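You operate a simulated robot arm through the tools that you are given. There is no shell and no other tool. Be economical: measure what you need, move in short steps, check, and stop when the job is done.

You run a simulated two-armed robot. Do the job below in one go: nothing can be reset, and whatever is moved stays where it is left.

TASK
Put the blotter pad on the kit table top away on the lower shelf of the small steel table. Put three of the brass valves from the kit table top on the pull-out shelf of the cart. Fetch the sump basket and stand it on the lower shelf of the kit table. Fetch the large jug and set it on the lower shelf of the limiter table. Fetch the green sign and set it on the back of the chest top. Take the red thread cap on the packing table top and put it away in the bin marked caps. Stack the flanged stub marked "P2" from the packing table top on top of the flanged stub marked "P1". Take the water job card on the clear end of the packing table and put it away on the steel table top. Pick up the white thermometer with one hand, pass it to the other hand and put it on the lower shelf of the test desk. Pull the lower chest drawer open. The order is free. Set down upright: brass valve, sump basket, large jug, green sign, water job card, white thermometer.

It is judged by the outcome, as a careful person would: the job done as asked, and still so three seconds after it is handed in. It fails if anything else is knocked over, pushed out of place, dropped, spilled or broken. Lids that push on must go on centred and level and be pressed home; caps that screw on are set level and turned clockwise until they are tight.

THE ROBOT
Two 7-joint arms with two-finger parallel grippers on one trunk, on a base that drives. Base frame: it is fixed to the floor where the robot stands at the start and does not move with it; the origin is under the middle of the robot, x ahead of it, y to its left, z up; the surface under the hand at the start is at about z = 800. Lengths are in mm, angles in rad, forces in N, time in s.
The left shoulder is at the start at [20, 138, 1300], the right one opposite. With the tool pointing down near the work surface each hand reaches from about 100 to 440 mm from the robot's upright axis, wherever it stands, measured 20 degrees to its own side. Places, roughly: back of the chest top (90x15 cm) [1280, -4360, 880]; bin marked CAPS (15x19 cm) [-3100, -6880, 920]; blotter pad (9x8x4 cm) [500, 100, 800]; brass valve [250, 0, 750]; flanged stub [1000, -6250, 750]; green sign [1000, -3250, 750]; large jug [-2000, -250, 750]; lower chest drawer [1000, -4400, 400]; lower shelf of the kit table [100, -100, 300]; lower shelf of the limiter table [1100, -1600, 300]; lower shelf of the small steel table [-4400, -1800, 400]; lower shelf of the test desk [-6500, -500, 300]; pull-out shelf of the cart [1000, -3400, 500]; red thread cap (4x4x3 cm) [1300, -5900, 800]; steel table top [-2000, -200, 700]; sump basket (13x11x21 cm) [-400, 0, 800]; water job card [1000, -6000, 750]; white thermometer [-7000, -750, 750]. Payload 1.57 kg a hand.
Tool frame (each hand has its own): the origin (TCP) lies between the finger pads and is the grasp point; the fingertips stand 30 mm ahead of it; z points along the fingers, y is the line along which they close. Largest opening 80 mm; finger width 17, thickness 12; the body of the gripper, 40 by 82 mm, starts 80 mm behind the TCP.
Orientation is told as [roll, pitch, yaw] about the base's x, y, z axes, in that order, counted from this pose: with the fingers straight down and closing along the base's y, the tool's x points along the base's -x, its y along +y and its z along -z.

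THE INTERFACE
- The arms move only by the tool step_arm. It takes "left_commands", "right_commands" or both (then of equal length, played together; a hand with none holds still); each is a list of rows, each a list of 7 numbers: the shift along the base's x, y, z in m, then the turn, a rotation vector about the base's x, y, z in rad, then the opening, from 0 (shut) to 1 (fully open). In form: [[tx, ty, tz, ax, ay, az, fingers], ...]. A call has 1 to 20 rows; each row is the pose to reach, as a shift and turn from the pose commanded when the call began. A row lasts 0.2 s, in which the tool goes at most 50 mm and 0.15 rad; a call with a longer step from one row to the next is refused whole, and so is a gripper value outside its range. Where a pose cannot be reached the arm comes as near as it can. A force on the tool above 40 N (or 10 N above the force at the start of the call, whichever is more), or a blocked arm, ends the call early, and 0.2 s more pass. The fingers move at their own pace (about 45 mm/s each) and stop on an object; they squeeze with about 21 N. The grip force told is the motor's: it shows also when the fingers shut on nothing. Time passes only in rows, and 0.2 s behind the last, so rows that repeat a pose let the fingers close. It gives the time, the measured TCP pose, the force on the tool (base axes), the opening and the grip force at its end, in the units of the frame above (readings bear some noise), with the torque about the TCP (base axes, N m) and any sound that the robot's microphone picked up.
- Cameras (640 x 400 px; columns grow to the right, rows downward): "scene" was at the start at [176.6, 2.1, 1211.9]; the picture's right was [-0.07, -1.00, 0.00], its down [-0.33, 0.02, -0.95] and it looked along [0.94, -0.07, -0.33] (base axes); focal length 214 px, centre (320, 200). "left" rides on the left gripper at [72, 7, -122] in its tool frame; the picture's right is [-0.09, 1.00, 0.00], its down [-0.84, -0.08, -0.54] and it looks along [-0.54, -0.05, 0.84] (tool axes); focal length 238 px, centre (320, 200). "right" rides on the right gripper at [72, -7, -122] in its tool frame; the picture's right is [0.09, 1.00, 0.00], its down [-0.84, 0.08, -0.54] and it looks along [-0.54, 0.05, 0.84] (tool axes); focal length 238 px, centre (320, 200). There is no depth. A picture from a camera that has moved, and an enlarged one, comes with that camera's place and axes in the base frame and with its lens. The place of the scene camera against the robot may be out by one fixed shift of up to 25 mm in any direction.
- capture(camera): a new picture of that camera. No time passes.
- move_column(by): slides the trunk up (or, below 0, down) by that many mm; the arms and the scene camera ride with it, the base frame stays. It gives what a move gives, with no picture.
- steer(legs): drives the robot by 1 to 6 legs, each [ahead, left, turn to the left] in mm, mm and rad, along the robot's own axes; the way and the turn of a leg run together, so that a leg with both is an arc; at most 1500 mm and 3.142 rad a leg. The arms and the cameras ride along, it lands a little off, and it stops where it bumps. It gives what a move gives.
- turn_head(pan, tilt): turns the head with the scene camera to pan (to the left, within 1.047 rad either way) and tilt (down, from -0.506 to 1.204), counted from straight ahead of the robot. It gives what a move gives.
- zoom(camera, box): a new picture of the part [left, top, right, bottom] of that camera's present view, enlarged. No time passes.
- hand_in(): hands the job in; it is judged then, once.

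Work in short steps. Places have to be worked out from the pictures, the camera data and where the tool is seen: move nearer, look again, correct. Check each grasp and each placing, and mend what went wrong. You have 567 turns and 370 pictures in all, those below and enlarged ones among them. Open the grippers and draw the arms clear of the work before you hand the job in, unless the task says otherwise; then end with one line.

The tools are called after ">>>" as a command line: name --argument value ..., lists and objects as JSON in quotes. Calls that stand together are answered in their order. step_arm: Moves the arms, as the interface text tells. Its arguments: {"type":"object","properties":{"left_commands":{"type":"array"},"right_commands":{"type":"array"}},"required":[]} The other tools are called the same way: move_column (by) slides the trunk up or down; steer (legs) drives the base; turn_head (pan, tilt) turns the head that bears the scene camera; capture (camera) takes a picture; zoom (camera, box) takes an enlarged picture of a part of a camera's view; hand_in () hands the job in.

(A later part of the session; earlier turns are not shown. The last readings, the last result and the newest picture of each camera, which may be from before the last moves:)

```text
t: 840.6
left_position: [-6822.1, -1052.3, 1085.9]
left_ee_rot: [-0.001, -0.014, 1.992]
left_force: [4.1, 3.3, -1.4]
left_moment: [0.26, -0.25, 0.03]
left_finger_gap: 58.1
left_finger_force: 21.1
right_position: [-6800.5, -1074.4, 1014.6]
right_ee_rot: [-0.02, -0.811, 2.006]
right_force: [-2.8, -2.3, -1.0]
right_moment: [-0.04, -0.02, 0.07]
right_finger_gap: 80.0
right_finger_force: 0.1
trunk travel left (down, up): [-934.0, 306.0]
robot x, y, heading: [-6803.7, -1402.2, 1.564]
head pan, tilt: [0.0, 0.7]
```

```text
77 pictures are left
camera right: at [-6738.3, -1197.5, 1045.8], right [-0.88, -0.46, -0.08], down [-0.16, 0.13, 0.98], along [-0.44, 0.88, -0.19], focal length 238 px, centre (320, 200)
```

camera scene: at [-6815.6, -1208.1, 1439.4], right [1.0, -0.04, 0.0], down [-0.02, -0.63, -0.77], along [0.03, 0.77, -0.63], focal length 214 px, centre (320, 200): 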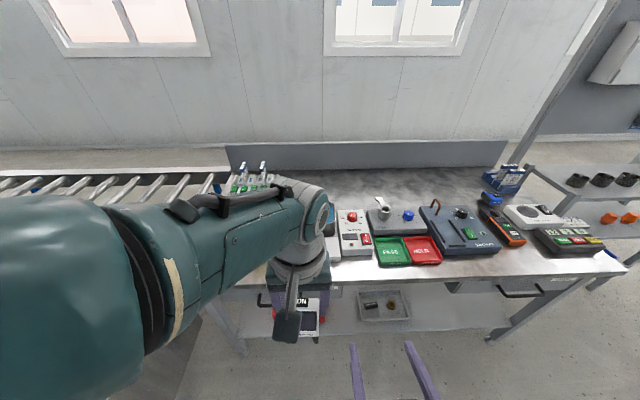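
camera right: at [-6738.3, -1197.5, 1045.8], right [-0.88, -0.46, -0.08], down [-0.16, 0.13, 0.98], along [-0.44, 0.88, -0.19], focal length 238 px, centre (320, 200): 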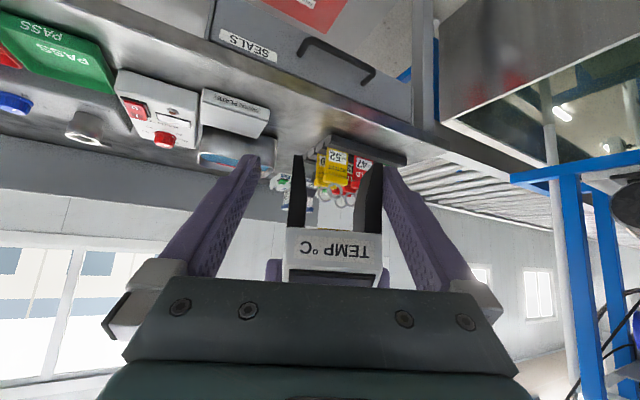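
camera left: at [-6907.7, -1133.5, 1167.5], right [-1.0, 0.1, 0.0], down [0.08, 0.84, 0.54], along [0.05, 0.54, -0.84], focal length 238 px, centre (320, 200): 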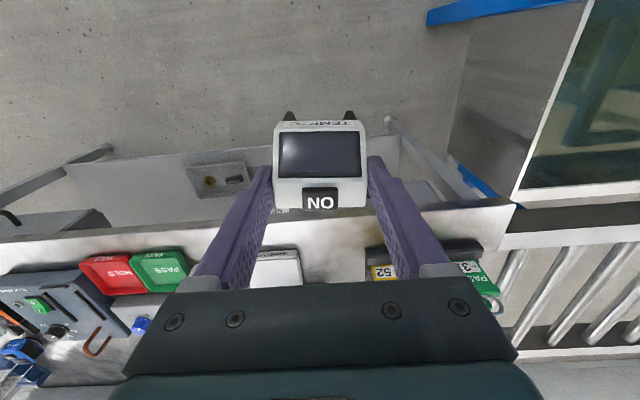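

Legs are between the fingers. Shift 8 mm and close.

>>> step_arm --right_commands '[[-0.008, -0.004, 0, 0, 0, 0, 0.9], [-0.008, -0.004, 0, 0, 0, 0, 0.75], [-0.008, -0.004, 0, 0, 0, 0, 0.6], [-0.008, -0.004, 0, 0, 0, 0, 0.45], [-0.008, -0.004, 0, 0, 0, 0, 0.4], [-0.008, -0.004, 0, 0, 0, 0, 0.4]]'

>>> capture --camera "right"

```text
t: 842.0
left_position: [-6819.9, -1049.9, 1087.8]
left_ee_rot: [-0.012, -0.018, 1.992]
left_force: [20.1, 14.2, 12.9]
left_moment: [0.21, -1.27, 0.51]
left_finger_gap: 61.3
left_finger_force: 20.9
right_position: [-6795.7, -1077.5, 1009.5]
right_ee_rot: [-0.052, -0.802, 2.018]
right_force: [-20.2, -14.1, -12.4]
right_moment: [0.49, -0.67, 0.36]
right_finger_gap: 60.5
right_finger_force: 21.1
trunk travel left (down, up): [-934.0, 306.0]
robot x, y, heading: [-6801.4, -1402.4, 1.561]
head pan, tilt: [0.0, 0.7]
```

```text
76 pictures are left
camera right: at [-6735.2, -1199.4, 1043.4], right [-0.88, -0.46, -0.1], down [-0.18, 0.13, 0.98], along [-0.43, 0.88, -0.2], focal length 238 px, centre (320, 200)
```

right: 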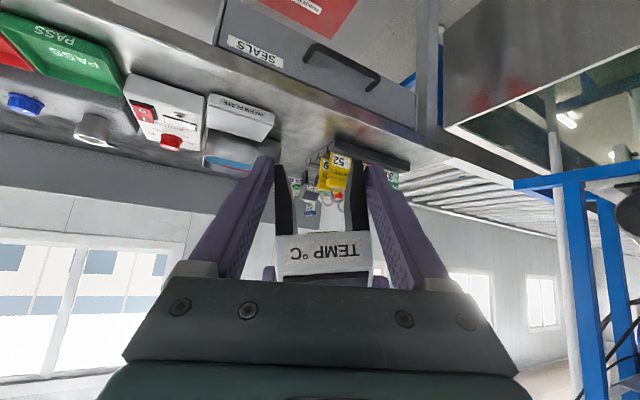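

The right hand holds the legs. Release with the left and lift it away.

>>> step_arm --left_commands '[[0, 0, 0, 0, 0, 0, 0.85], [0, 0, 0, 0, 0, 0, 0.95], [0, 0, 0, 0, 0, 0, 1], [0, 0, 0.03, 0, 0, 0, 1], [0, 0, 0.06, 0, 0, 0, 1], [-0.02, 0, 0.09, 0, 0, 0, 1]]'

>>> capture --camera "right"

>>> capture --camera "scene"

```text
t: 843.5
left_position: [-6844.0, -1054.4, 1173.0]
left_ee_rot: [0.005, -0.011, 1.99]
left_force: [-0.1, -0.2, 0.0]
left_moment: [0.01, -0.01, -0.03]
left_finger_gap: 80.2
left_finger_force: 0.1
right_position: [-6793.6, -1074.1, 1010.8]
right_ee_rot: [-0.055, -0.809, 2.018]
right_force: [-0.4, -0.4, -2.7]
right_moment: [-0.07, -0.04, 0.02]
right_finger_gap: 58.7
right_finger_force: 20.7
trunk travel left (down, up): [-934.0, 306.0]
robot x, y, heading: [-6803.1, -1401.2, 1.567]
head pan, tilt: [0.0, 0.7]
```

```text
75 pictures are left
camera right: at [-6733.8, -1197.7, 1043.6], right [-0.89, -0.45, -0.1], down [-0.18, 0.12, 0.98], along [-0.43, 0.88, -0.19], focal length 238 px, centre (320, 200)
```

right: 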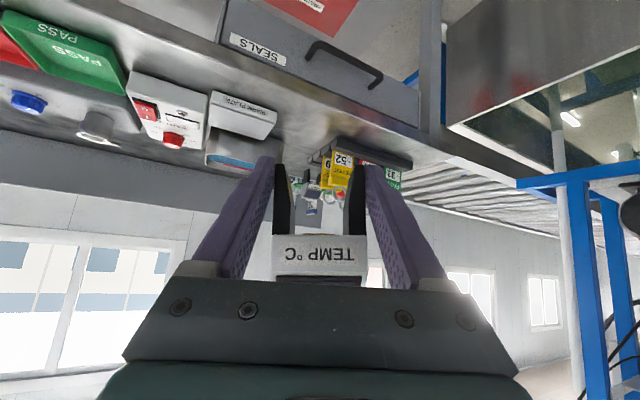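

```text
74 pictures are left
camera scene: at [-6818.5, -1208.6, 1438.1], right [1.0, -0.01, 0.0], down [0.0, -0.64, -0.76], along [0.0, 0.76, -0.64], focal length 214 px, centre (320, 200)
```

scene: 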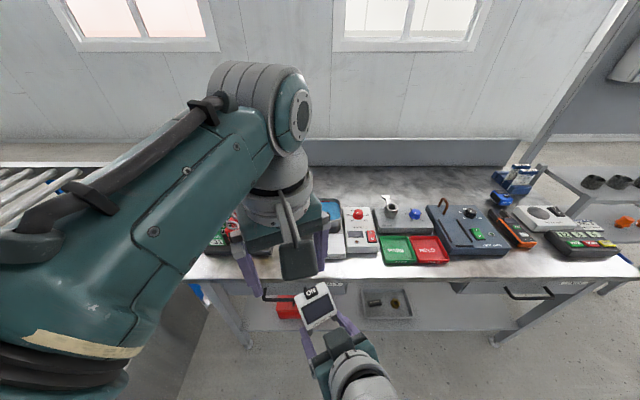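

Passed. But the fingertips reach ~10 mm below the feet. I let the left hand hold it again briefly so the right can regrip 15 mm higher.

>>> step_arm --left_commands '[[0.022, -0.003, -0.03, 0, 0, 0, 1], [0.022, -0.003, -0.06, 0, 0, 0, 1], [0.022, -0.003, -0.085, 0, 0, 0, 1], [0.022, -0.003, -0.085, 0, 0, 0, 0.6], [0.022, -0.003, -0.085, 0, 0, 0, 0.4], [0.022, -0.003, -0.085, 0, 0, 0, 0.4], [0.022, -0.003, -0.085, 0, 0, 0, 0.4]]'

>>> step_arm --right_commands '[[0, 0, 0, 0, 0, 0, 0.85], [0, 0, 0, 0, 0, 0, 0.95], [0, 0, 0.008, 0, 0, 0, 0.95], [0.002, -0.004, 0.016, 0, 0, 0, 0.95], [0.002, -0.004, 0.016, 0, 0, 0, 0.6], [0.002, -0.004, 0.016, 0, 0, 0, 0.4], [0.002, -0.004, 0.016, 0, 0, 0, 0.4], [0.002, -0.004, 0.016, 0, 0, 0, 0.4]]'

>>> capture --camera "right"

```text
t: 845.0
left_position: [-6820.5, -1052.4, 1088.7]
left_ee_rot: [-0.003, -0.016, 1.992]
left_force: [11.0, 10.8, 4.3]
left_moment: [0.31, -0.53, 0.03]
left_finger_gap: 45.0
left_finger_force: 7.2
right_position: [-6794.5, -1075.9, 1010.1]
right_ee_rot: [-0.054, -0.807, 2.02]
right_force: [-11.4, -9.7, -6.1]
right_moment: [0.36, -0.55, 0.49]
right_finger_gap: 58.3
right_finger_force: 20.6
trunk travel left (down, up): [-934.0, 306.0]
robot x, y, heading: [-6806.0, -1407.2, 1.564]
head pan, tilt: [0.0, 0.7]
```

```text
t: 846.9
left_position: [-6821.9, -1053.6, 1087.9]
left_ee_rot: [0.002, -0.012, 1.994]
left_force: [0.4, -0.4, -0.2]
left_moment: [-0.02, -0.03, -0.01]
left_finger_gap: 32.0
left_finger_force: 0.1
right_position: [-6794.8, -1078.1, 1028.4]
right_ee_rot: [-0.053, -0.811, 2.023]
right_force: [-0.5, -0.9, 0.5]
right_moment: [0.01, 0.0, 0.0]
right_finger_gap: 32.1
right_finger_force: 0.2
trunk travel left (down, up): [-934.0, 306.0]
robot x, y, heading: [-6802.4, -1400.1, 1.567]
head pan, tilt: [0.0, 0.7]
```

```text
73 pictures are left
camera right: at [-6734.0, -1201.4, 1060.6], right [-0.88, -0.46, -0.1], down [-0.18, 0.12, 0.98], along [-0.43, 0.88, -0.19], focal length 238 px, centre (320, 200)
```

right: 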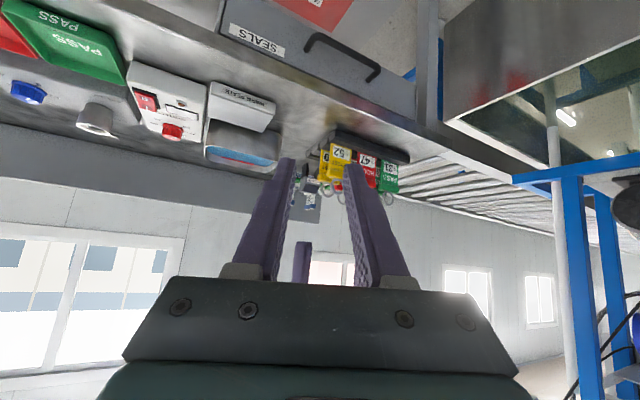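

The left grip had not held (45 mm reading), and the thermometer slipped out. I look for it on the floor.

>>> turn_head --pan 0 --tilt 1.15

>>> capture --camera "scene"

>>> capture --camera "left"

```text
t: 847.8
left_position: [-6824.0, -1053.6, 1086.7]
left_ee_rot: [0.006, -0.013, 1.994]
left_force: [-0.7, 0.9, 0.2]
left_moment: [0.02, -0.02, 0.0]
left_finger_gap: 32.0
left_finger_force: 0.0
right_position: [-6794.3, -1081.0, 1027.1]
right_ee_rot: [-0.051, -0.807, 2.024]
right_force: [0.3, 0.0, -0.1]
right_moment: [0.03, 0.02, 0.04]
right_finger_gap: 31.8
right_finger_force: 0.2
trunk travel left (down, up): [-934.0, 306.0]
robot x, y, heading: [-6802.7, -1402.5, 1.56]
head pan, tilt: [0.0, 1.15]
```

```text
72 pictures are left
camera scene: at [-6815.4, -1230.6, 1408.1], right [1.0, -0.06, 0.0], down [-0.05, -0.89, -0.45], along [0.03, 0.45, -0.89], focal length 214 px, centre (320, 200)
```

scene: 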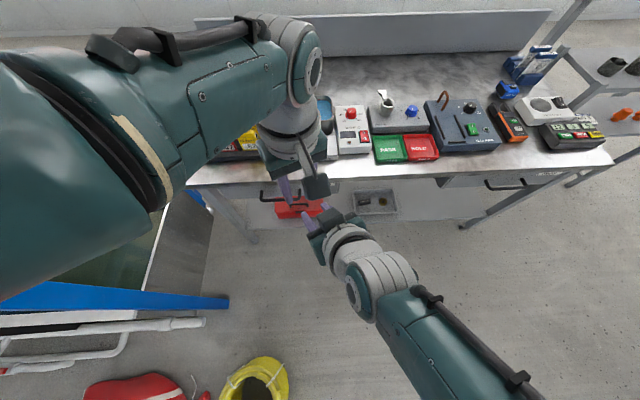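

```text
71 pictures are left
camera left: at [-6798.9, -1122.3, 1208.8], right [-0.95, -0.32, 0.01], down [-0.27, 0.79, 0.55], along [-0.18, 0.52, -0.83], focal length 238 px, centre (320, 200)
```

left: 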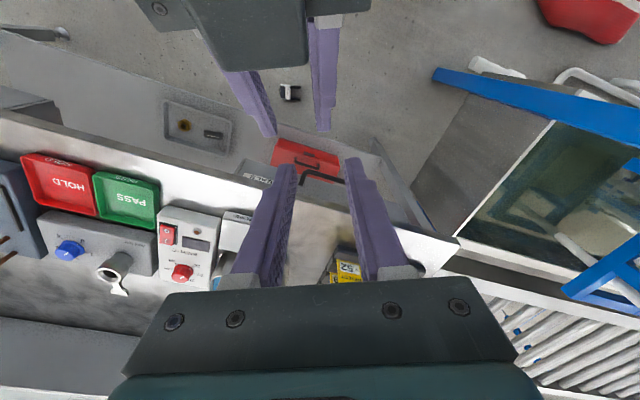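

It lies on the floor at about (-6730,-902). I zoom to see how it lies.

>>> zoom --camera "left" --box '[250, 60, 330, 120]'

```text
6.67 times, centred on (290, 90) of left
camera zoom: at [-6798.9, -1122.3, 1208.8], right [-0.95, -0.32, 0.01], down [-0.27, 0.79, 0.55], along [-0.18, 0.52, -0.83], focal length 1589 px, centre (520, 933)
```

zoom: 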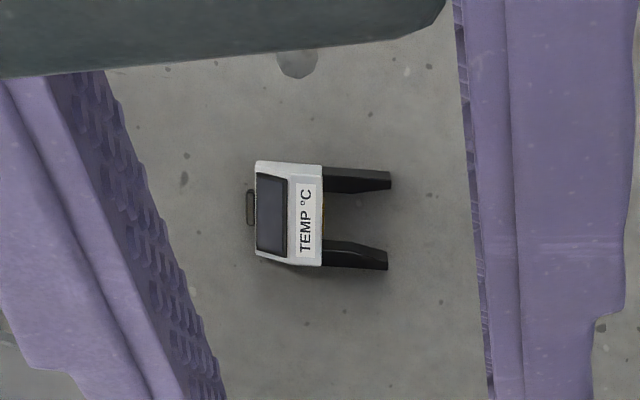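

It lies face up, legs toward -x, apparently intact. Plan: pick it from the floor with the right hand (vertical tool), turn it in the air so its legs point to me, then pitch the hand up 90° so it stands upright. First set the arms.

>>> step_arm --right_commands '[[0.02, 0, 0.01, -0.12, -0.058, 0, 1], [0.04, 0, 0.02, -0.24, -0.116, 0, 1], [0.06, 0, 0.02, -0.36, -0.175, 0, 1], [0.08, 0, 0.02, -0.48, -0.233, 0, 1], [0.1, 0, 0.02, -0.61, -0.29, 0, 1], [0.12, 0, 0.02, -0.73, -0.35, 0, 1]]' --left_commands '[[-0.03, 0, 0, 0, 0, -0.07, 0.5], [-0.06, 0, 0, 0, 0, -0.14, 0.5], [-0.09, 0, 0, 0, 0, -0.21, 0.5], [-0.12, 0, 0, 0, 0, -0.28, 0.5], [-0.14, 0, 0, 0, 0, -0.35, 0.5], [-0.15, 0, 0, 0, 0, -0.42, 0.5]]'

>>> step_arm --right_commands '[[0, 0, 0, 0, 0, -0.142, 1], [0, 0, 0, 0, 0, -0.284, 1], [0, 0, 0, 0, 0, -0.426, 1], [0, 0, 0, 0, 0, -0.568, 1], [0, 0, 0, 0, 0, -0.71, 1], [0, 0, 0, 0, 0, -0.852, 1], [0, 0, 0, 0, 0, -0.994, 1], [0, 0, 0, 0, 0, -1.136, 1], [0, 0, 0, 0, 0, -1.278, 1], [0, 0, 0, 0, 0, -1.42, 1], [0, 0, 0, 0, 0, -1.56, 1], [0, 0, 0, 0, 0, -1.69, 1]]'

```text
t: 849.1
left_position: [-6969.4, -1054.9, 1092.4]
left_ee_rot: [-0.001, -0.011, 1.57]
left_force: [0.3, 0.6, 0.0]
left_moment: [0.02, 0.02, -0.01]
left_finger_gap: 39.9
left_finger_force: 0.1
right_position: [-6695.1, -1079.2, 1054.6]
right_ee_rot: [-0.022, -0.015, 1.993]
right_force: [0.5, 0.7, 1.2]
right_moment: [0.03, 0.0, -0.01]
right_finger_gap: 80.1
right_finger_force: 0.0
trunk travel left (down, up): [-934.0, 306.0]
robot x, y, heading: [-6804.0, -1400.2, 1.562]
head pan, tilt: [0.0, 1.15]
```

```text
t: 851.8
left_position: [-6968.8, -1054.9, 1092.2]
left_ee_rot: [0.001, -0.012, 1.571]
left_force: [-0.3, 0.9, 0.2]
left_moment: [0.02, 0.0, -0.01]
left_finger_gap: 40.2
left_finger_force: 0.0
right_position: [-6673.0, -1080.4, 1051.0]
right_ee_rot: [-0.039, -0.054, 0.297]
right_force: [-0.5, -0.1, 0.3]
right_moment: [-0.01, 0.0, 0.0]
right_finger_gap: 80.0
right_finger_force: 0.1
trunk travel left (down, up): [-934.0, 306.0]
robot x, y, heading: [-6800.3, -1397.2, 1.564]
head pan, tilt: [0.0, 1.15]
```

Retract the left hand, move the robot over the spot and lower the trunk in stages.

>>> step_arm --left_commands '[[-0.01, -0.04, 0, 0, 0, 0, 0.5], [-0.02, -0.08, 0, 0, 0, 0, 0.5], [-0.03, -0.12, 0, 0, 0, 0, 0.5]]' --right_commands '[[0, -0.01, -0.01, 0.02, -0.02, 0, 1], [0, -0.02, -0.02, 0.045, -0.045, 0, 1], [0, -0.03, -0.03, 0.045, -0.045, 0, 1]]'

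>>> steer --legs '[[165, 57, 0]]'

>>> move_column --by -400

>>> move_column --by -350

>>> capture --camera "right"

```text
t: 852.8
left_position: [-7001.7, -1175.1, 1092.5]
left_ee_rot: [0.0, -0.012, 1.571]
left_force: [-0.7, 0.0, 0.2]
left_moment: [0.0, 0.0, -0.04]
left_finger_gap: 39.8
left_finger_force: 0.1
right_position: [-6642.5, -1102.1, 1023.8]
right_ee_rot: [-0.004, -0.157, 0.273]
right_force: [0.2, -0.1, -0.5]
right_moment: [-0.02, 0.0, -0.01]
right_finger_gap: 79.9
right_finger_force: 0.2
trunk travel left (down, up): [-934.0, 306.0]
robot x, y, heading: [-6802.8, -1402.9, 1.561]
head pan, tilt: [0.0, 1.15]
stopped in row 3 (right hand): the arm was blocked; the commanded pose is now the measured one
```

```text
t: 854.2
left_position: [-7058.5, -1013.9, 1092.4]
left_ee_rot: [-0.001, -0.012, 1.576]
left_force: [-0.2, 0.5, 0.2]
left_moment: [-0.03, 0.0, 0.01]
left_finger_gap: 40.0
left_finger_force: 0.0
right_position: [-6699.6, -938.5, 1023.6]
right_ee_rot: [-0.005, -0.156, 0.276]
right_force: [-0.3, -0.4, 0.3]
right_moment: [0.03, 0.01, -0.02]
right_finger_gap: 79.8
right_finger_force: 0.1
trunk travel left (down, up): [-934.0, 306.0]
robot x, y, heading: [-6860.4, -1238.5, 1.568]
head pan, tilt: [0.0, 1.15]
```

```text
t: 858.1
left_position: [-7057.6, -1014.2, 691.4]
left_ee_rot: [0.002, -0.011, 1.572]
left_force: [-0.1, -0.2, 0.0]
left_moment: [0.02, 0.0, 0.03]
left_finger_gap: 40.1
left_finger_force: 0.0
right_position: [-6696.4, -938.7, 622.5]
right_ee_rot: [-0.007, -0.16, 0.275]
right_force: [-0.5, 1.1, -0.1]
right_moment: [-0.01, -0.01, 0.01]
right_finger_gap: 80.1
right_finger_force: 0.0
trunk travel left (down, up): [-534.0, 706.0]
robot x, y, heading: [-6857.1, -1236.2, 1.568]
head pan, tilt: [0.0, 1.15]
```

```text
t: 861.5
left_position: [-7058.9, -1013.0, 341.9]
left_ee_rot: [0.0, -0.012, 1.572]
left_force: [-0.3, -0.8, -0.5]
left_moment: [0.03, 0.02, 0.01]
left_finger_gap: 39.9
left_finger_force: 0.1
right_position: [-6697.3, -939.4, 272.7]
right_ee_rot: [-0.006, -0.159, 0.276]
right_force: [-0.1, -0.6, -0.3]
right_moment: [-0.01, 0.04, 0.02]
right_finger_gap: 80.1
right_finger_force: 0.0
trunk travel left (down, up): [-184.0, 1056.0]
robot x, y, heading: [-6861.6, -1237.7, 1.564]
head pan, tilt: [0.0, 1.15]
```

```text
69 pictures are left
camera right: at [-6782.7, -967.9, 382.5], right [-0.36, 0.93, -0.02], down [0.69, 0.28, 0.67], along [0.63, 0.22, -0.74], focal length 238 px, centre (320, 200)
```

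right: 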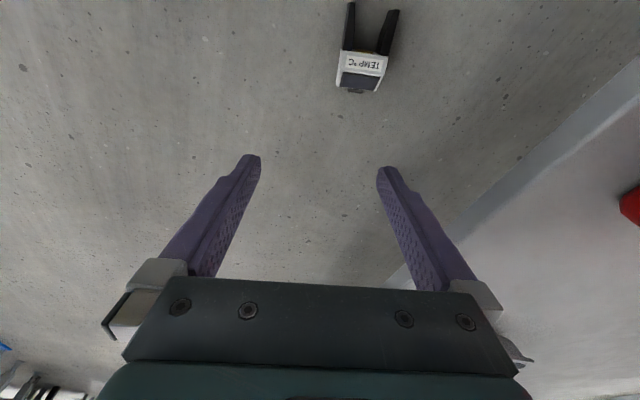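

Device body at ≈(-6724,-897). I level the hand, shift onto it and lower the trunk fully.

>>> step_arm --right_commands '[[0, 0, -0.01, -0.022, 0.077, 0.01, 1], [0, 0, -0.02, -0.044, 0.154, 0.02, 1]]'

>>> steer --legs '[[42, 26, 0]]'

>>> move_column --by -150

>>> capture --camera "right"

```text
t: 862.1
left_position: [-7057.3, -1013.0, 342.3]
left_ee_rot: [-0.001, -0.013, 1.572]
left_force: [0.1, 0.2, -1.2]
left_moment: [-0.01, -0.02, -0.03]
left_finger_gap: 40.2
left_finger_force: 0.2
right_position: [-6698.5, -938.7, 252.8]
right_ee_rot: [-0.003, 0.008, 0.297]
right_force: [-0.1, 0.0, -0.3]
right_moment: [-0.02, 0.02, 0.06]
right_finger_gap: 79.9
right_finger_force: 0.0
trunk travel left (down, up): [-184.0, 1056.0]
robot x, y, heading: [-6859.6, -1235.7, 1.566]
head pan, tilt: [0.0, 1.15]
```

```text
t: 863.0
left_position: [-7084.3, -975.2, 341.9]
left_ee_rot: [-0.002, -0.008, 1.573]
left_force: [0.0, -0.3, 0.5]
left_moment: [0.0, 0.0, 0.0]
left_finger_gap: 39.9
left_finger_force: 0.1
right_position: [-6724.3, -901.2, 251.9]
right_ee_rot: [-0.007, 0.006, 0.295]
right_force: [1.1, 0.5, -0.7]
right_moment: [0.0, 0.01, 0.03]
right_finger_gap: 79.6
right_finger_force: 0.0
trunk travel left (down, up): [-184.0, 1056.0]
robot x, y, heading: [-6891.5, -1195.6, 1.566]
head pan, tilt: [0.0, 1.15]
```

```text
t: 864.8
left_position: [-7084.1, -972.0, 193.2]
left_ee_rot: [-0.002, -0.01, 1.573]
left_force: [0.1, -0.2, 0.0]
left_moment: [-0.03, -0.03, 0.0]
left_finger_gap: 40.1
left_finger_force: 0.0
right_position: [-6726.9, -898.1, 101.2]
right_ee_rot: [-0.004, 0.007, 0.296]
right_force: [0.0, 0.2, -0.5]
right_moment: [0.01, 0.0, -0.01]
right_finger_gap: 79.8
right_finger_force: 0.0
trunk travel left (down, up): [-34.0, 1206.0]
robot x, y, heading: [-6884.7, -1196.4, 1.566]
head pan, tilt: [0.0, 1.15]
```

```text
68 pictures are left
camera right: at [-6793.4, -924.0, 225.5], right [-0.38, 0.93, 0.0], down [0.78, 0.32, 0.54], along [0.5, 0.2, -0.84], focal length 238 px, centre (320, 200)
```

right: 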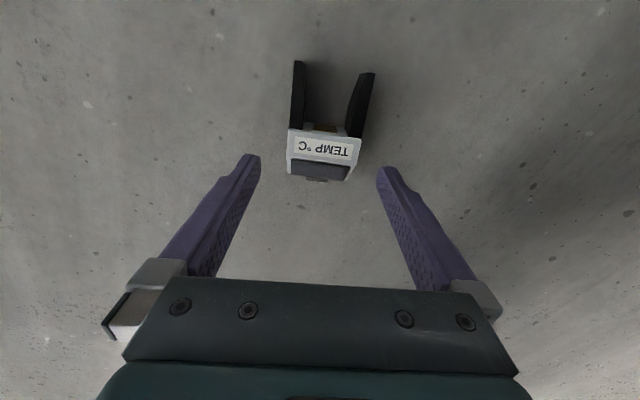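

Aligned. Column down to its limit and the arm the rest; then close and check before lifting.

>>> move_column --by -33

>>> step_arm --right_commands '[[0.005, 0.006, -0.01, 0, 0, 0, 1], [0.005, 0.006, -0.02, 0, 0, 0, 1], [0.005, 0.006, -0.03, 0, 0, 0, 1]]'

>>> step_arm --right_commands '[[0, 0, 0, 0, 0, 0, 0.7], [0, 0, 0, 0, 0, 0, 0.5], [0, 0, 0, 0, 0, 0, 0.4], [0, 0, 0, 0, 0, 0, 0.4], [0, 0, 0, 0, 0, 0, 0.4]]'

>>> capture --camera "right"

```text
t: 865.5
left_position: [-7086.4, -971.4, 159.2]
left_ee_rot: [0.0, -0.009, 1.571]
left_force: [-0.9, 0.0, 0.5]
left_moment: [0.02, 0.0, 0.0]
left_finger_gap: 40.0
left_finger_force: 0.0
right_position: [-6726.0, -898.4, 69.3]
right_ee_rot: [-0.007, 0.004, 0.295]
right_force: [0.2, 0.4, -0.4]
right_moment: [-0.01, 0.02, -0.03]
right_finger_gap: 79.9
right_finger_force: 0.1
trunk travel left (down, up): [-1.0, 1239.0]
robot x, y, heading: [-6887.1, -1197.9, 1.564]
head pan, tilt: [0.0, 1.15]
```

```text
t: 866.3
left_position: [-7085.1, -971.9, 158.1]
left_ee_rot: [-0.001, -0.01, 1.573]
left_force: [0.2, 0.3, 0.8]
left_moment: [-0.01, 0.0, 0.0]
left_finger_gap: 40.0
left_finger_force: 0.0
right_position: [-6719.7, -900.3, 48.2]
right_ee_rot: [-0.005, 0.004, 0.295]
right_force: [-0.6, -0.2, 0.1]
right_moment: [-0.01, -0.02, 0.0]
right_finger_gap: 79.9
right_finger_force: 0.0
right hand out of reach, approached as far as the arm can: row 2, 3
trunk travel left (down, up): [-1.0, 1239.0]
robot x, y, heading: [-6888.3, -1196.6, 1.566]
head pan, tilt: [0.0, 1.15]
```

```text
t: 867.5
left_position: [-7085.8, -970.1, 159.5]
left_ee_rot: [0.002, -0.011, 1.573]
left_force: [0.4, 0.4, -0.3]
left_moment: [0.01, 0.0, -0.01]
left_finger_gap: 40.1
left_finger_force: 0.1
right_position: [-6721.2, -897.9, 48.4]
right_ee_rot: [-0.001, 0.006, 0.294]
right_force: [0.3, 2.5, 0.8]
right_moment: [0.11, 0.0, -0.05]
right_finger_gap: 58.8
right_finger_force: 21.0
trunk travel left (down, up): [-1.0, 1239.0]
robot x, y, heading: [-6887.2, -1199.9, 1.57]
head pan, tilt: [0.0, 1.15]
```

```text
67 pictures are left
camera right: at [-6787.4, -924.7, 171.8], right [-0.38, 0.93, 0.0], down [0.78, 0.32, 0.54], along [0.5, 0.2, -0.84], focal length 238 px, centre (320, 200)
```

right: 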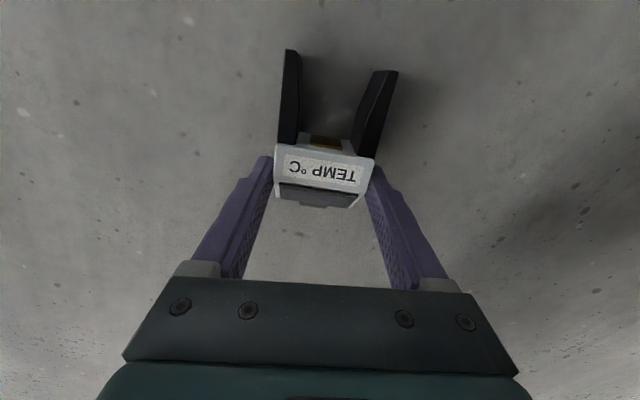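

Gripped (58.8 mm, 21 N). Lift 150 mm and verify the hold.

>>> move_column --by 150

>>> capture --camera "right"

```text
t: 869.3
left_position: [-7084.6, -971.6, 308.5]
left_ee_rot: [0.001, -0.011, 1.572]
left_force: [-0.3, 0.1, 0.1]
left_moment: [-0.03, -0.01, 0.0]
left_finger_gap: 39.9
left_finger_force: 0.0
right_position: [-6721.9, -900.4, 198.8]
right_ee_rot: [-0.005, 0.007, 0.295]
right_force: [-0.1, -0.4, -2.9]
right_moment: [0.0, -0.04, -0.03]
right_finger_gap: 58.6
right_finger_force: 21.2
trunk travel left (down, up): [-151.0, 1089.0]
robot x, y, heading: [-6885.2, -1197.0, 1.568]
head pan, tilt: [0.0, 1.15]
```

```text
66 pictures are left
camera right: at [-6787.8, -926.0, 321.5], right [-0.38, 0.93, 0.0], down [0.78, 0.32, 0.54], along [0.5, 0.2, -0.84], focal length 238 px, centre (320, 200)
```

right: 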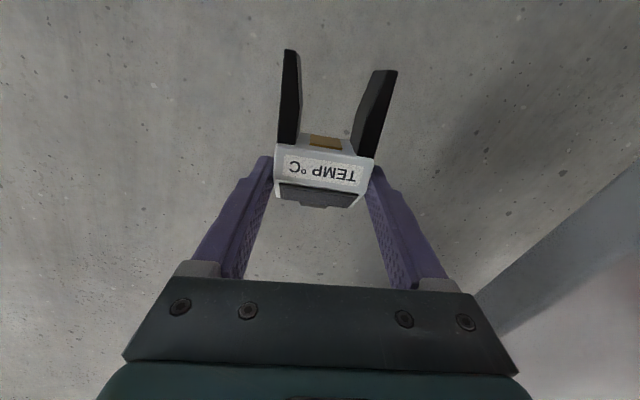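

Held firmly. Back away from the desk, then turn the hand yaw +1.28 while raising it.

>>> steer --legs '[[-330, 0, 0]]'

>>> move_column --by 100

>>> step_arm --right_commands '[[0, 0.005, 0.01, 0, 0, 0.142, 0.4], [0, 0.01, 0.02, 0, 0, 0.284, 0.4], [0, 0.015, 0.03, 0, 0, 0.426, 0.4], [0, 0.02, 0.04, 0, 0, 0.568, 0.4], [0, 0.025, 0.05, 0, 0, 0.71, 0.4], [0, 0.03, 0.06, 0, 0, 0.852, 0.4], [0, 0.035, 0.07, 0, 0, 0.994, 0.4], [0, 0.04, 0.08, 0, 0, 1.136, 0.4], [0, 0.04, 0.08, 0, 0, 1.277, 0.4]]'

>>> step_arm --right_commands '[[0, 0, 0, 0.13, 0, 0, 0.4], [0, 0, 0, 0.26, 0, 0, 0.4], [0, 0.01, 0.01, 0.39, 0, 0, 0.4], [0, 0.02, 0.01, 0.52, 0, 0, 0.4], [0, 0.03, 0.02, 0.65, 0, 0, 0.4], [0, 0.03, 0.03, 0.78, 0, 0, 0.4]]'

>>> capture --camera "right"

```text
t: 871.4
left_position: [-7087.5, -1297.5, 309.2]
left_ee_rot: [0.0, -0.013, 1.578]
left_force: [-0.4, 0.1, -0.8]
left_moment: [0.0, -0.03, 0.0]
left_finger_gap: 40.0
left_finger_force: 0.1
right_position: [-6723.6, -1223.1, 198.4]
right_ee_rot: [-0.002, 0.003, 0.301]
right_force: [-0.7, -0.6, -1.8]
right_moment: [-0.01, -0.06, -0.01]
right_finger_gap: 58.6
right_finger_force: 20.9
trunk travel left (down, up): [-151.0, 1089.0]
robot x, y, heading: [-6886.2, -1522.3, 1.574]
head pan, tilt: [0.0, 1.15]
```

```text
t: 872.8
left_position: [-7087.6, -1299.8, 409.7]
left_ee_rot: [0.0, -0.011, 1.578]
left_force: [0.2, -0.2, 0.5]
left_moment: [-0.02, -0.01, -0.02]
left_finger_gap: 40.0
left_finger_force: 0.2
right_position: [-6722.3, -1224.7, 298.8]
right_ee_rot: [-0.005, 0.004, 0.302]
right_force: [0.7, -0.1, -2.0]
right_moment: [0.0, -0.05, 0.01]
right_finger_gap: 58.5
right_finger_force: 21.0
trunk travel left (down, up): [-251.0, 989.0]
robot x, y, heading: [-6887.1, -1524.2, 1.571]
head pan, tilt: [0.0, 1.15]
```

```text
t: 874.8
left_position: [-7087.1, -1297.8, 408.7]
left_ee_rot: [-0.001, -0.011, 1.578]
left_force: [0.8, 0.2, 0.2]
left_moment: [0.01, 0.0, -0.01]
left_finger_gap: 39.9
left_finger_force: 0.1
right_position: [-6722.7, -1185.2, 379.3]
right_ee_rot: [-0.006, 0.005, 1.581]
right_force: [0.9, -0.2, -1.7]
right_moment: [0.04, -0.01, 0.01]
right_finger_gap: 58.5
right_finger_force: 20.9
trunk travel left (down, up): [-251.0, 989.0]
robot x, y, heading: [-6886.0, -1524.2, 1.575]
head pan, tilt: [0.0, 1.15]
```

```text
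t: 876.2
left_position: [-7087.4, -1298.8, 410.3]
left_ee_rot: [0.001, -0.012, 1.577]
left_force: [0.2, -0.3, 0.5]
left_moment: [0.01, 0.0, 0.02]
left_finger_gap: 39.9
left_finger_force: 0.0
right_position: [-6722.2, -1155.7, 408.4]
right_ee_rot: [-0.011, -0.778, 1.583]
right_force: [0.4, -0.2, -1.7]
right_moment: [-0.02, -0.04, -0.02]
right_finger_gap: 58.1
right_finger_force: 21.0
trunk travel left (down, up): [-251.0, 989.0]
robot x, y, heading: [-6888.7, -1521.8, 1.572]
head pan, tilt: [0.0, 1.15]
```

```text
65 pictures are left
camera right: at [-6716.3, -1291.6, 445.7], right [-0.99, -0.07, -0.07], down [-0.09, 0.22, 0.97], along [-0.05, 0.97, -0.22], focal length 238 px, centre (320, 200)
```

right: 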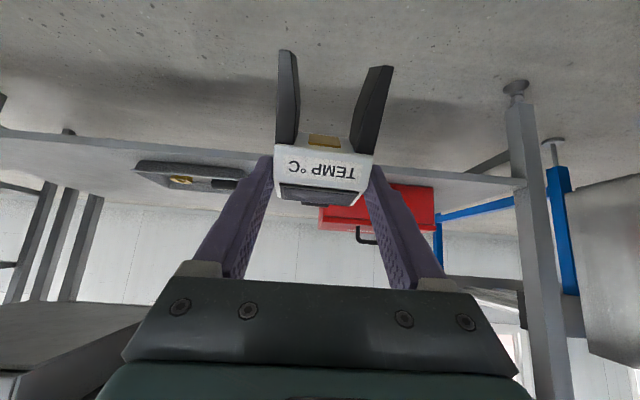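

Continue pitching up another 0.78 rad and look from the scene camera and right camera.

>>> step_arm --right_commands '[[0, 0.0, 0.0, 0.13, 0, 0, 0.4], [0, 0.01, 0.01, 0.26, 0, 0, 0.4], [0, 0.02, 0.01, 0.39, 0, 0, 0.4], [0, 0.03, 0.02, 0.52, 0, 0, 0.4], [0, 0.03, 0.02, 0.65, 0, 0, 0.4], [0, 0.03, 0.03, 0.78, 0, 0, 0.4]]'

>>> turn_head --pan -0.3 --tilt 0.7

>>> capture --camera "scene"

>>> capture --camera "right"

```text
t: 877.6
left_position: [-7086.7, -1296.5, 408.7]
left_ee_rot: [0.0, -0.013, 1.576]
left_force: [0.7, -0.5, 0.1]
left_moment: [-0.01, 0.03, -0.01]
left_finger_gap: 39.9
left_finger_force: 0.0
right_position: [-6722.8, -1125.4, 445.6]
right_ee_rot: [-0.538, -1.555, 2.104]
right_force: [-0.4, 0.7, -2.8]
right_moment: [-0.08, -0.03, -0.02]
right_finger_gap: 58.0
right_finger_force: 20.5
right hand out of reach, approached as far as the arm can: row 6
trunk travel left (down, up): [-251.0, 989.0]
robot x, y, heading: [-6888.0, -1521.1, 1.577]
head pan, tilt: [0.0, 1.15]
```

```text
t: 878.5
left_position: [-7087.3, -1298.2, 409.5]
left_ee_rot: [0.0, -0.011, 1.578]
left_force: [-0.2, -0.9, -0.8]
left_moment: [0.0, 0.03, -0.03]
left_finger_gap: 40.0
left_finger_force: 0.0
right_position: [-6722.5, -1125.5, 443.4]
right_ee_rot: [-0.457, -1.553, 2.025]
right_force: [0.0, -0.1, -2.4]
right_moment: [-0.09, 0.02, 0.04]
right_finger_gap: 57.9
right_finger_force: 21.2
trunk travel left (down, up): [-251.0, 989.0]
robot x, y, heading: [-6888.8, -1521.9, 1.57]
head pan, tilt: [-0.3, 0.7]
```

```text
64 pictures are left
camera scene: at [-6879.6, -1332.5, 755.1], right [0.96, -0.29, 0.0], down [-0.19, -0.62, -0.76], along [0.22, 0.73, -0.64], focal length 214 px, centre (320, 200)
```

scene: 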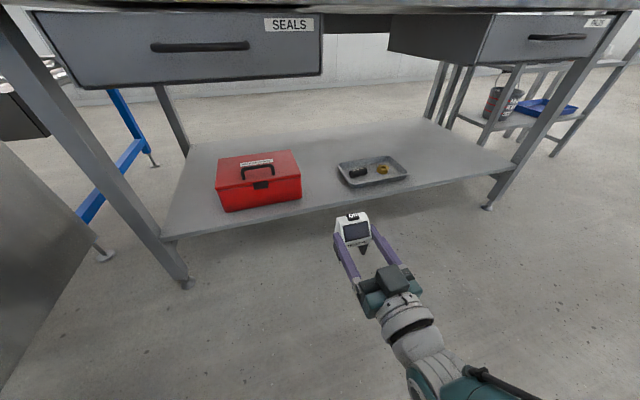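

```text
63 pictures are left
camera right: at [-6716.7, -1248.2, 374.6], right [-0.99, 0.0, -0.1], down [-0.09, -0.53, 0.85], along [-0.05, 0.85, 0.53], focal length 238 px, centre (320, 200)
```

right: 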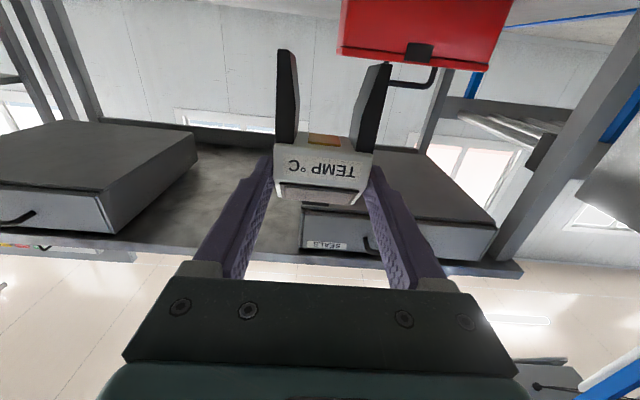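

>>> zoom --camera "scene" --box '[300, 190, 440, 290]'

```text
4.00 times, centred on (370, 240) of scene
camera zoom: at [-6879.6, -1332.5, 755.1], right [0.96, -0.29, 0.0], down [-0.19, -0.62, -0.76], along [0.22, 0.73, -0.64], focal length 858 px, centre (120, 40)
```

zoom: 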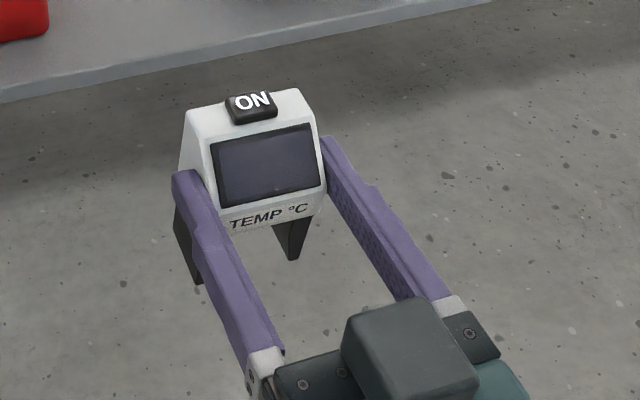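

Upright. Shelf gap x≈-6780…-6595 is free. I lower to approach height and drive in, first 220 mm.

>>> move_column --by -38

>>> steer --legs '[[230, -22, 0]]'

>>> capture --camera "scene"

>>> capture --camera "right"

```text
t: 879.3
left_position: [-7087.3, -1298.7, 371.4]
left_ee_rot: [-0.001, -0.012, 1.579]
left_force: [0.3, 0.2, -0.7]
left_moment: [0.01, 0.01, 0.0]
left_finger_gap: 40.1
left_finger_force: 0.1
right_position: [-6724.3, -1126.4, 405.1]
right_ee_rot: [-0.479, -1.553, 2.046]
right_force: [-0.1, 0.4, -1.1]
right_moment: [-0.06, 0.0, 0.02]
right_finger_gap: 57.7
right_finger_force: 21.2
trunk travel left (down, up): [-213.0, 1027.0]
robot x, y, heading: [-6887.5, -1521.4, 1.566]
head pan, tilt: [-0.3, 0.7]
```

```text
t: 881.0
left_position: [-7066.0, -1064.6, 371.2]
left_ee_rot: [0.0, -0.011, 1.579]
left_force: [0.5, -0.4, -0.6]
left_moment: [-0.04, 0.0, 0.03]
left_finger_gap: 40.1
left_finger_force: 0.0
right_position: [-6701.7, -892.6, 404.9]
right_ee_rot: [-0.434, -1.551, 2.0]
right_force: [-0.6, -1.3, -3.0]
right_moment: [-0.04, -0.01, 0.03]
right_finger_gap: 57.7
right_finger_force: 20.4
trunk travel left (down, up): [-213.0, 1027.0]
robot x, y, heading: [-6866.9, -1288.2, 1.565]
head pan, tilt: [-0.3, 0.7]
```

```text
61 pictures are left
camera scene: at [-6858.2, -1098.8, 717.0], right [0.96, -0.29, 0.0], down [-0.19, -0.62, -0.76], along [0.23, 0.73, -0.64], focal length 214 px, centre (320, 200)
```

scene: 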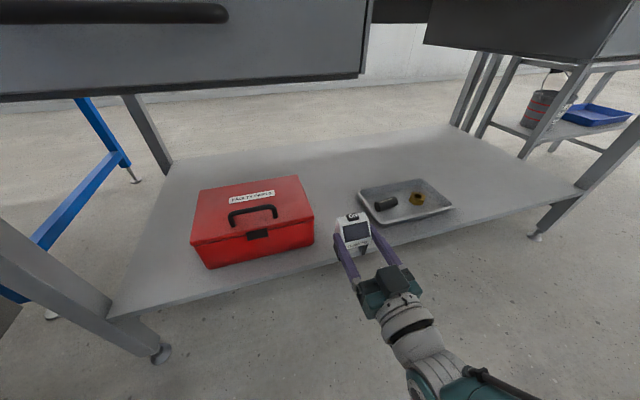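

```text
60 pictures are left
camera right: at [-6695.4, -1015.1, 336.3], right [-0.99, 0.0, -0.1], down [-0.09, -0.53, 0.85], along [-0.05, 0.85, 0.52], focal length 238 px, centre (320, 200)
```

right: 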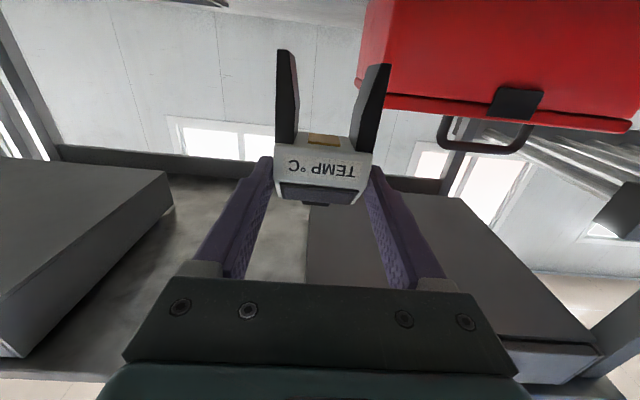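

Drive ahead 118 mm and lower toward the shelf.

>>> steer --legs '[[118, 0, 0]]'

>>> move_column --by -22

>>> zoom --camera "scene" --box '[260, 180, 460, 320]'

```text
t: 882.3
left_position: [-7064.9, -949.0, 371.0]
left_ee_rot: [-0.001, -0.009, 1.576]
left_force: [-0.1, 0.2, -0.4]
left_moment: [-0.02, 0.03, 0.0]
left_finger_gap: 39.9
left_finger_force: 0.1
right_position: [-6700.8, -776.2, 405.2]
right_ee_rot: [-0.407, -1.55, 1.971]
right_force: [0.0, -1.2, -2.2]
right_moment: [-0.06, -0.02, -0.03]
right_finger_gap: 57.5
right_finger_force: 20.7
trunk travel left (down, up): [-213.0, 1027.0]
robot x, y, heading: [-6864.9, -1173.5, 1.571]
head pan, tilt: [-0.3, 0.7]
```

```text
t: 882.9
left_position: [-7064.4, -947.2, 348.1]
left_ee_rot: [-0.001, -0.011, 1.577]
left_force: [-0.5, -0.5, -0.8]
left_moment: [-0.02, 0.02, 0.01]
left_finger_gap: 40.1
left_finger_force: 0.1
right_position: [-6701.0, -775.5, 383.4]
right_ee_rot: [-0.419, -1.553, 1.981]
right_force: [-0.7, 0.4, -2.9]
right_moment: [-0.06, -0.01, 0.04]
right_finger_gap: 57.7
right_finger_force: 20.9
trunk travel left (down, up): [-191.0, 1049.0]
robot x, y, heading: [-6864.9, -1171.9, 1.57]
head pan, tilt: [-0.3, 0.7]
```

```text
2.86 times, centred on (360, 250) of scene
camera zoom: at [-6857.9, -981.3, 695.1], right [0.96, -0.3, 0.0], down [-0.19, -0.62, -0.77], along [0.23, 0.73, -0.64], focal length 613 px, centre (206, 57)
```

zoom: 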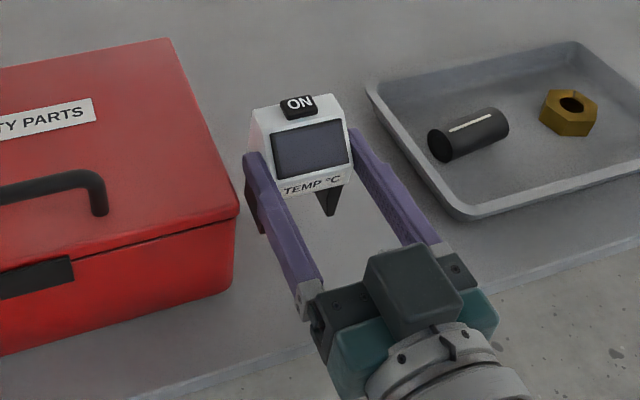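

>>> move_column --by -9

>>> move_column --by -5

>>> move_column --by -4

>>> zoom --camera "scene" --box '[260, 180, 460, 320]'

```text
t: 883.5
left_position: [-7065.5, -949.1, 339.6]
left_ee_rot: [0.0, -0.01, 1.574]
left_force: [0.0, -0.4, -0.2]
left_moment: [0.02, 0.0, -0.02]
left_finger_gap: 39.9
left_finger_force: 0.1
right_position: [-6701.4, -775.0, 375.3]
right_ee_rot: [-0.424, -1.551, 1.992]
right_force: [0.6, 0.2, -1.4]
right_moment: [-0.08, 0.01, 0.02]
right_finger_gap: 57.6
right_finger_force: 21.1
trunk travel left (down, up): [-182.0, 1058.0]
robot x, y, heading: [-6869.5, -1171.0, 1.574]
head pan, tilt: [-0.3, 0.7]
```

```text
t: 884.1
left_position: [-7066.5, -947.9, 335.5]
left_ee_rot: [-0.001, -0.009, 1.577]
left_force: [-0.1, -0.4, -0.2]
left_moment: [-0.04, -0.01, 0.02]
left_finger_gap: 40.3
left_finger_force: 0.0
right_position: [-6701.5, -775.8, 369.3]
right_ee_rot: [-0.423, -1.553, 1.988]
right_force: [-0.2, -0.8, -2.5]
right_moment: [-0.07, 0.01, 0.01]
right_finger_gap: 57.7
right_finger_force: 21.1
trunk travel left (down, up): [-177.0, 1063.0]
robot x, y, heading: [-6863.6, -1174.5, 1.573]
head pan, tilt: [-0.3, 0.7]
```

```text
t: 884.6
left_position: [-7066.6, -948.4, 330.8]
left_ee_rot: [0.0, -0.011, 1.578]
left_force: [-1.0, 0.1, -0.5]
left_moment: [-0.04, -0.04, 0.0]
left_finger_gap: 40.0
left_finger_force: 0.1
right_position: [-6701.1, -775.5, 365.8]
right_ee_rot: [-0.421, -1.552, 1.986]
right_force: [0.4, -0.5, -1.2]
right_moment: [-0.02, 0.01, 0.01]
right_finger_gap: 57.6
right_finger_force: 21.4
trunk travel left (down, up): [-173.0, 1067.0]
robot x, y, heading: [-6865.5, -1170.9, 1.571]
head pan, tilt: [-0.3, 0.7]
```

```text
2.86 times, centred on (360, 250) of scene
camera zoom: at [-6857.9, -981.8, 677.1], right [0.96, -0.3, 0.0], down [-0.19, -0.62, -0.76], along [0.23, 0.73, -0.64], focal length 613 px, centre (206, 57)
```

zoom: 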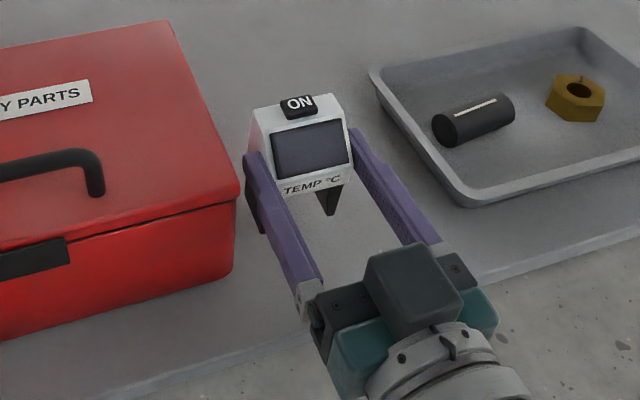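

Not yet touching; continue in 4–5 mm steps.

>>> move_column --by -6

>>> move_column --by -5

>>> move_column --by -4

```text
t: 885.1
left_position: [-7066.1, -947.0, 324.0]
left_ee_rot: [0.001, -0.011, 1.576]
left_force: [-1.1, 0.6, -0.1]
left_moment: [0.01, -0.01, 0.03]
left_finger_gap: 39.8
left_finger_force: 0.1
right_position: [-6701.0, -776.0, 359.3]
right_ee_rot: [-0.42, -1.553, 1.984]
right_force: [0.0, 0.5, -2.0]
right_moment: [-0.05, 0.0, 0.0]
right_finger_gap: 57.7
right_finger_force: 21.1
trunk travel left (down, up): [-167.0, 1073.0]
robot x, y, heading: [-6870.0, -1172.3, 1.567]
head pan, tilt: [-0.3, 0.7]
```

```text
t: 885.7
left_position: [-7065.1, -947.5, 318.9]
left_ee_rot: [0.0, -0.01, 1.575]
left_force: [-0.4, -0.9, 0.4]
left_moment: [0.03, 0.04, 0.03]
left_finger_gap: 39.9
left_finger_force: 0.0
right_position: [-6700.4, -775.9, 354.4]
right_ee_rot: [-0.421, -1.551, 1.985]
right_force: [0.2, 1.1, -2.7]
right_moment: [-0.05, -0.03, 0.0]
right_finger_gap: 57.6
right_finger_force: 20.7
trunk travel left (down, up): [-162.0, 1078.0]
robot x, y, heading: [-6868.1, -1174.3, 1.573]
head pan, tilt: [-0.3, 0.7]
```

```text
t: 886.2
left_position: [-7065.8, -946.9, 316.0]
left_ee_rot: [-0.001, -0.01, 1.577]
left_force: [0.1, 0.1, -0.8]
left_moment: [0.0, 0.02, 0.0]
left_finger_gap: 40.0
left_finger_force: 0.1
right_position: [-6701.0, -775.7, 350.9]
right_ee_rot: [-0.419, -1.551, 1.986]
right_force: [-0.5, -0.2, -1.8]
right_moment: [-0.04, 0.01, 0.0]
right_finger_gap: 57.7
right_finger_force: 21.1
trunk travel left (down, up): [-158.0, 1082.0]
robot x, y, heading: [-6866.6, -1168.9, 1.568]
head pan, tilt: [-0.3, 0.7]
```

>>> move_column --by -5

>>> move_column --by -5

>>> zoom --camera "scene" --box '[260, 180, 460, 320]'

```text
t: 886.8
left_position: [-7065.3, -946.7, 310.5]
left_ee_rot: [0.001, -0.011, 1.576]
left_force: [-0.1, 0.7, 0.4]
left_moment: [0.02, -0.01, 0.02]
left_finger_gap: 40.0
left_finger_force: 0.0
right_position: [-6701.4, -775.6, 344.7]
right_ee_rot: [-0.421, -1.55, 1.985]
right_force: [0.6, -0.6, -1.9]
right_moment: [-0.05, 0.01, 0.03]
right_finger_gap: 57.9
right_finger_force: 20.8
trunk travel left (down, up): [-153.0, 1087.0]
robot x, y, heading: [-6869.9, -1169.6, 1.573]
head pan, tilt: [-0.3, 0.7]
```

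```text
t: 887.3
left_position: [-7065.8, -947.9, 306.4]
left_ee_rot: [0.002, -0.01, 1.574]
left_force: [-0.7, 0.4, 0.3]
left_moment: [0.01, -0.02, -0.01]
left_finger_gap: 40.1
left_finger_force: 0.1
right_position: [-6701.8, -777.0, 339.0]
right_ee_rot: [-0.422, -1.553, 1.984]
right_force: [-0.1, -0.2, -1.2]
right_moment: [-0.04, -0.03, 0.01]
right_finger_gap: 57.5
right_finger_force: 20.8
trunk travel left (down, up): [-148.0, 1092.0]
robot x, y, heading: [-6864.8, -1170.5, 1.574]
head pan, tilt: [-0.3, 0.7]
```

```text
2.86 times, centred on (360, 250) of scene
camera zoom: at [-6857.9, -981.8, 652.1], right [0.96, -0.3, 0.0], down [-0.19, -0.62, -0.76], along [0.23, 0.73, -0.64], focal length 613 px, centre (206, 57)
```

zoom: 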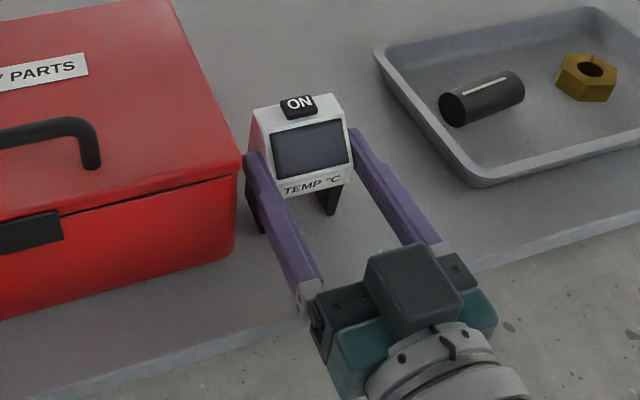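

>>> move_column --by -6

>>> move_column --by -6

>>> move_column --by -6

>>> zoom --camera "scene" --box '[260, 180, 460, 320]'

```text
t: 887.8
left_position: [-7065.8, -946.6, 299.1]
left_ee_rot: [0.001, -0.01, 1.576]
left_force: [0.3, -0.1, 0.2]
left_moment: [-0.01, -0.02, -0.02]
left_finger_gap: 40.2
left_finger_force: 0.1
right_position: [-6702.0, -773.5, 337.9]
right_ee_rot: [-0.702, -1.557, 2.268]
right_force: [-1.5, -2.7, 15.2]
right_moment: [0.02, 0.19, 0.07]
right_finger_gap: 57.9
right_finger_force: 21.5
trunk travel left (down, up): [-142.0, 1098.0]
robot x, y, heading: [-6869.6, -1168.5, 1.569]
head pan, tilt: [-0.3, 0.7]
```

```text
t: 888.4
left_position: [-7065.4, -944.5, 293.3]
left_ee_rot: [0.001, -0.013, 1.577]
left_force: [-0.5, -1.1, 0.4]
left_moment: [0.01, -0.02, 0.02]
left_finger_gap: 39.8
left_finger_force: 0.0
right_position: [-6701.7, -771.1, 330.7]
right_ee_rot: [-0.578, -1.555, 2.141]
right_force: [-1.0, 2.1, 13.9]
right_moment: [0.27, 0.17, 0.0]
right_finger_gap: 57.6
right_finger_force: 21.1
trunk travel left (down, up): [-136.0, 1104.0]
robot x, y, heading: [-6867.4, -1172.6, 1.566]
head pan, tilt: [-0.3, 0.7]
```

```text
t: 888.9
left_position: [-7065.3, -945.2, 287.2]
left_ee_rot: [0.001, -0.013, 1.576]
left_force: [0.4, -1.1, -0.2]
left_moment: [-0.01, -0.01, 0.0]
left_finger_gap: 40.1
left_finger_force: 0.0
right_position: [-6701.0, -772.3, 323.6]
right_ee_rot: [-0.499, -1.553, 2.063]
right_force: [-1.5, -1.1, 16.2]
right_moment: [0.1, 0.33, 0.07]
right_finger_gap: 58.2
right_finger_force: 20.7
trunk travel left (down, up): [-130.0, 1110.0]
robot x, y, heading: [-6869.8, -1170.0, 1.574]
head pan, tilt: [-0.3, 0.7]
```

```text
2.86 times, centred on (360, 250) of scene
camera zoom: at [-6857.8, -979.3, 634.4], right [0.96, -0.3, 0.0], down [-0.19, -0.61, -0.77], along [0.23, 0.73, -0.64], focal length 613 px, centre (206, 57)
```

zoom: 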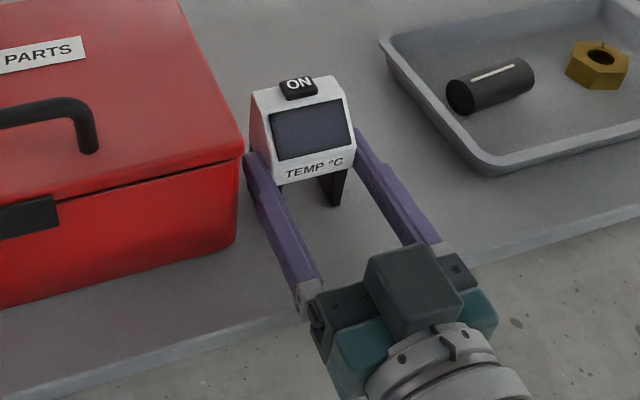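

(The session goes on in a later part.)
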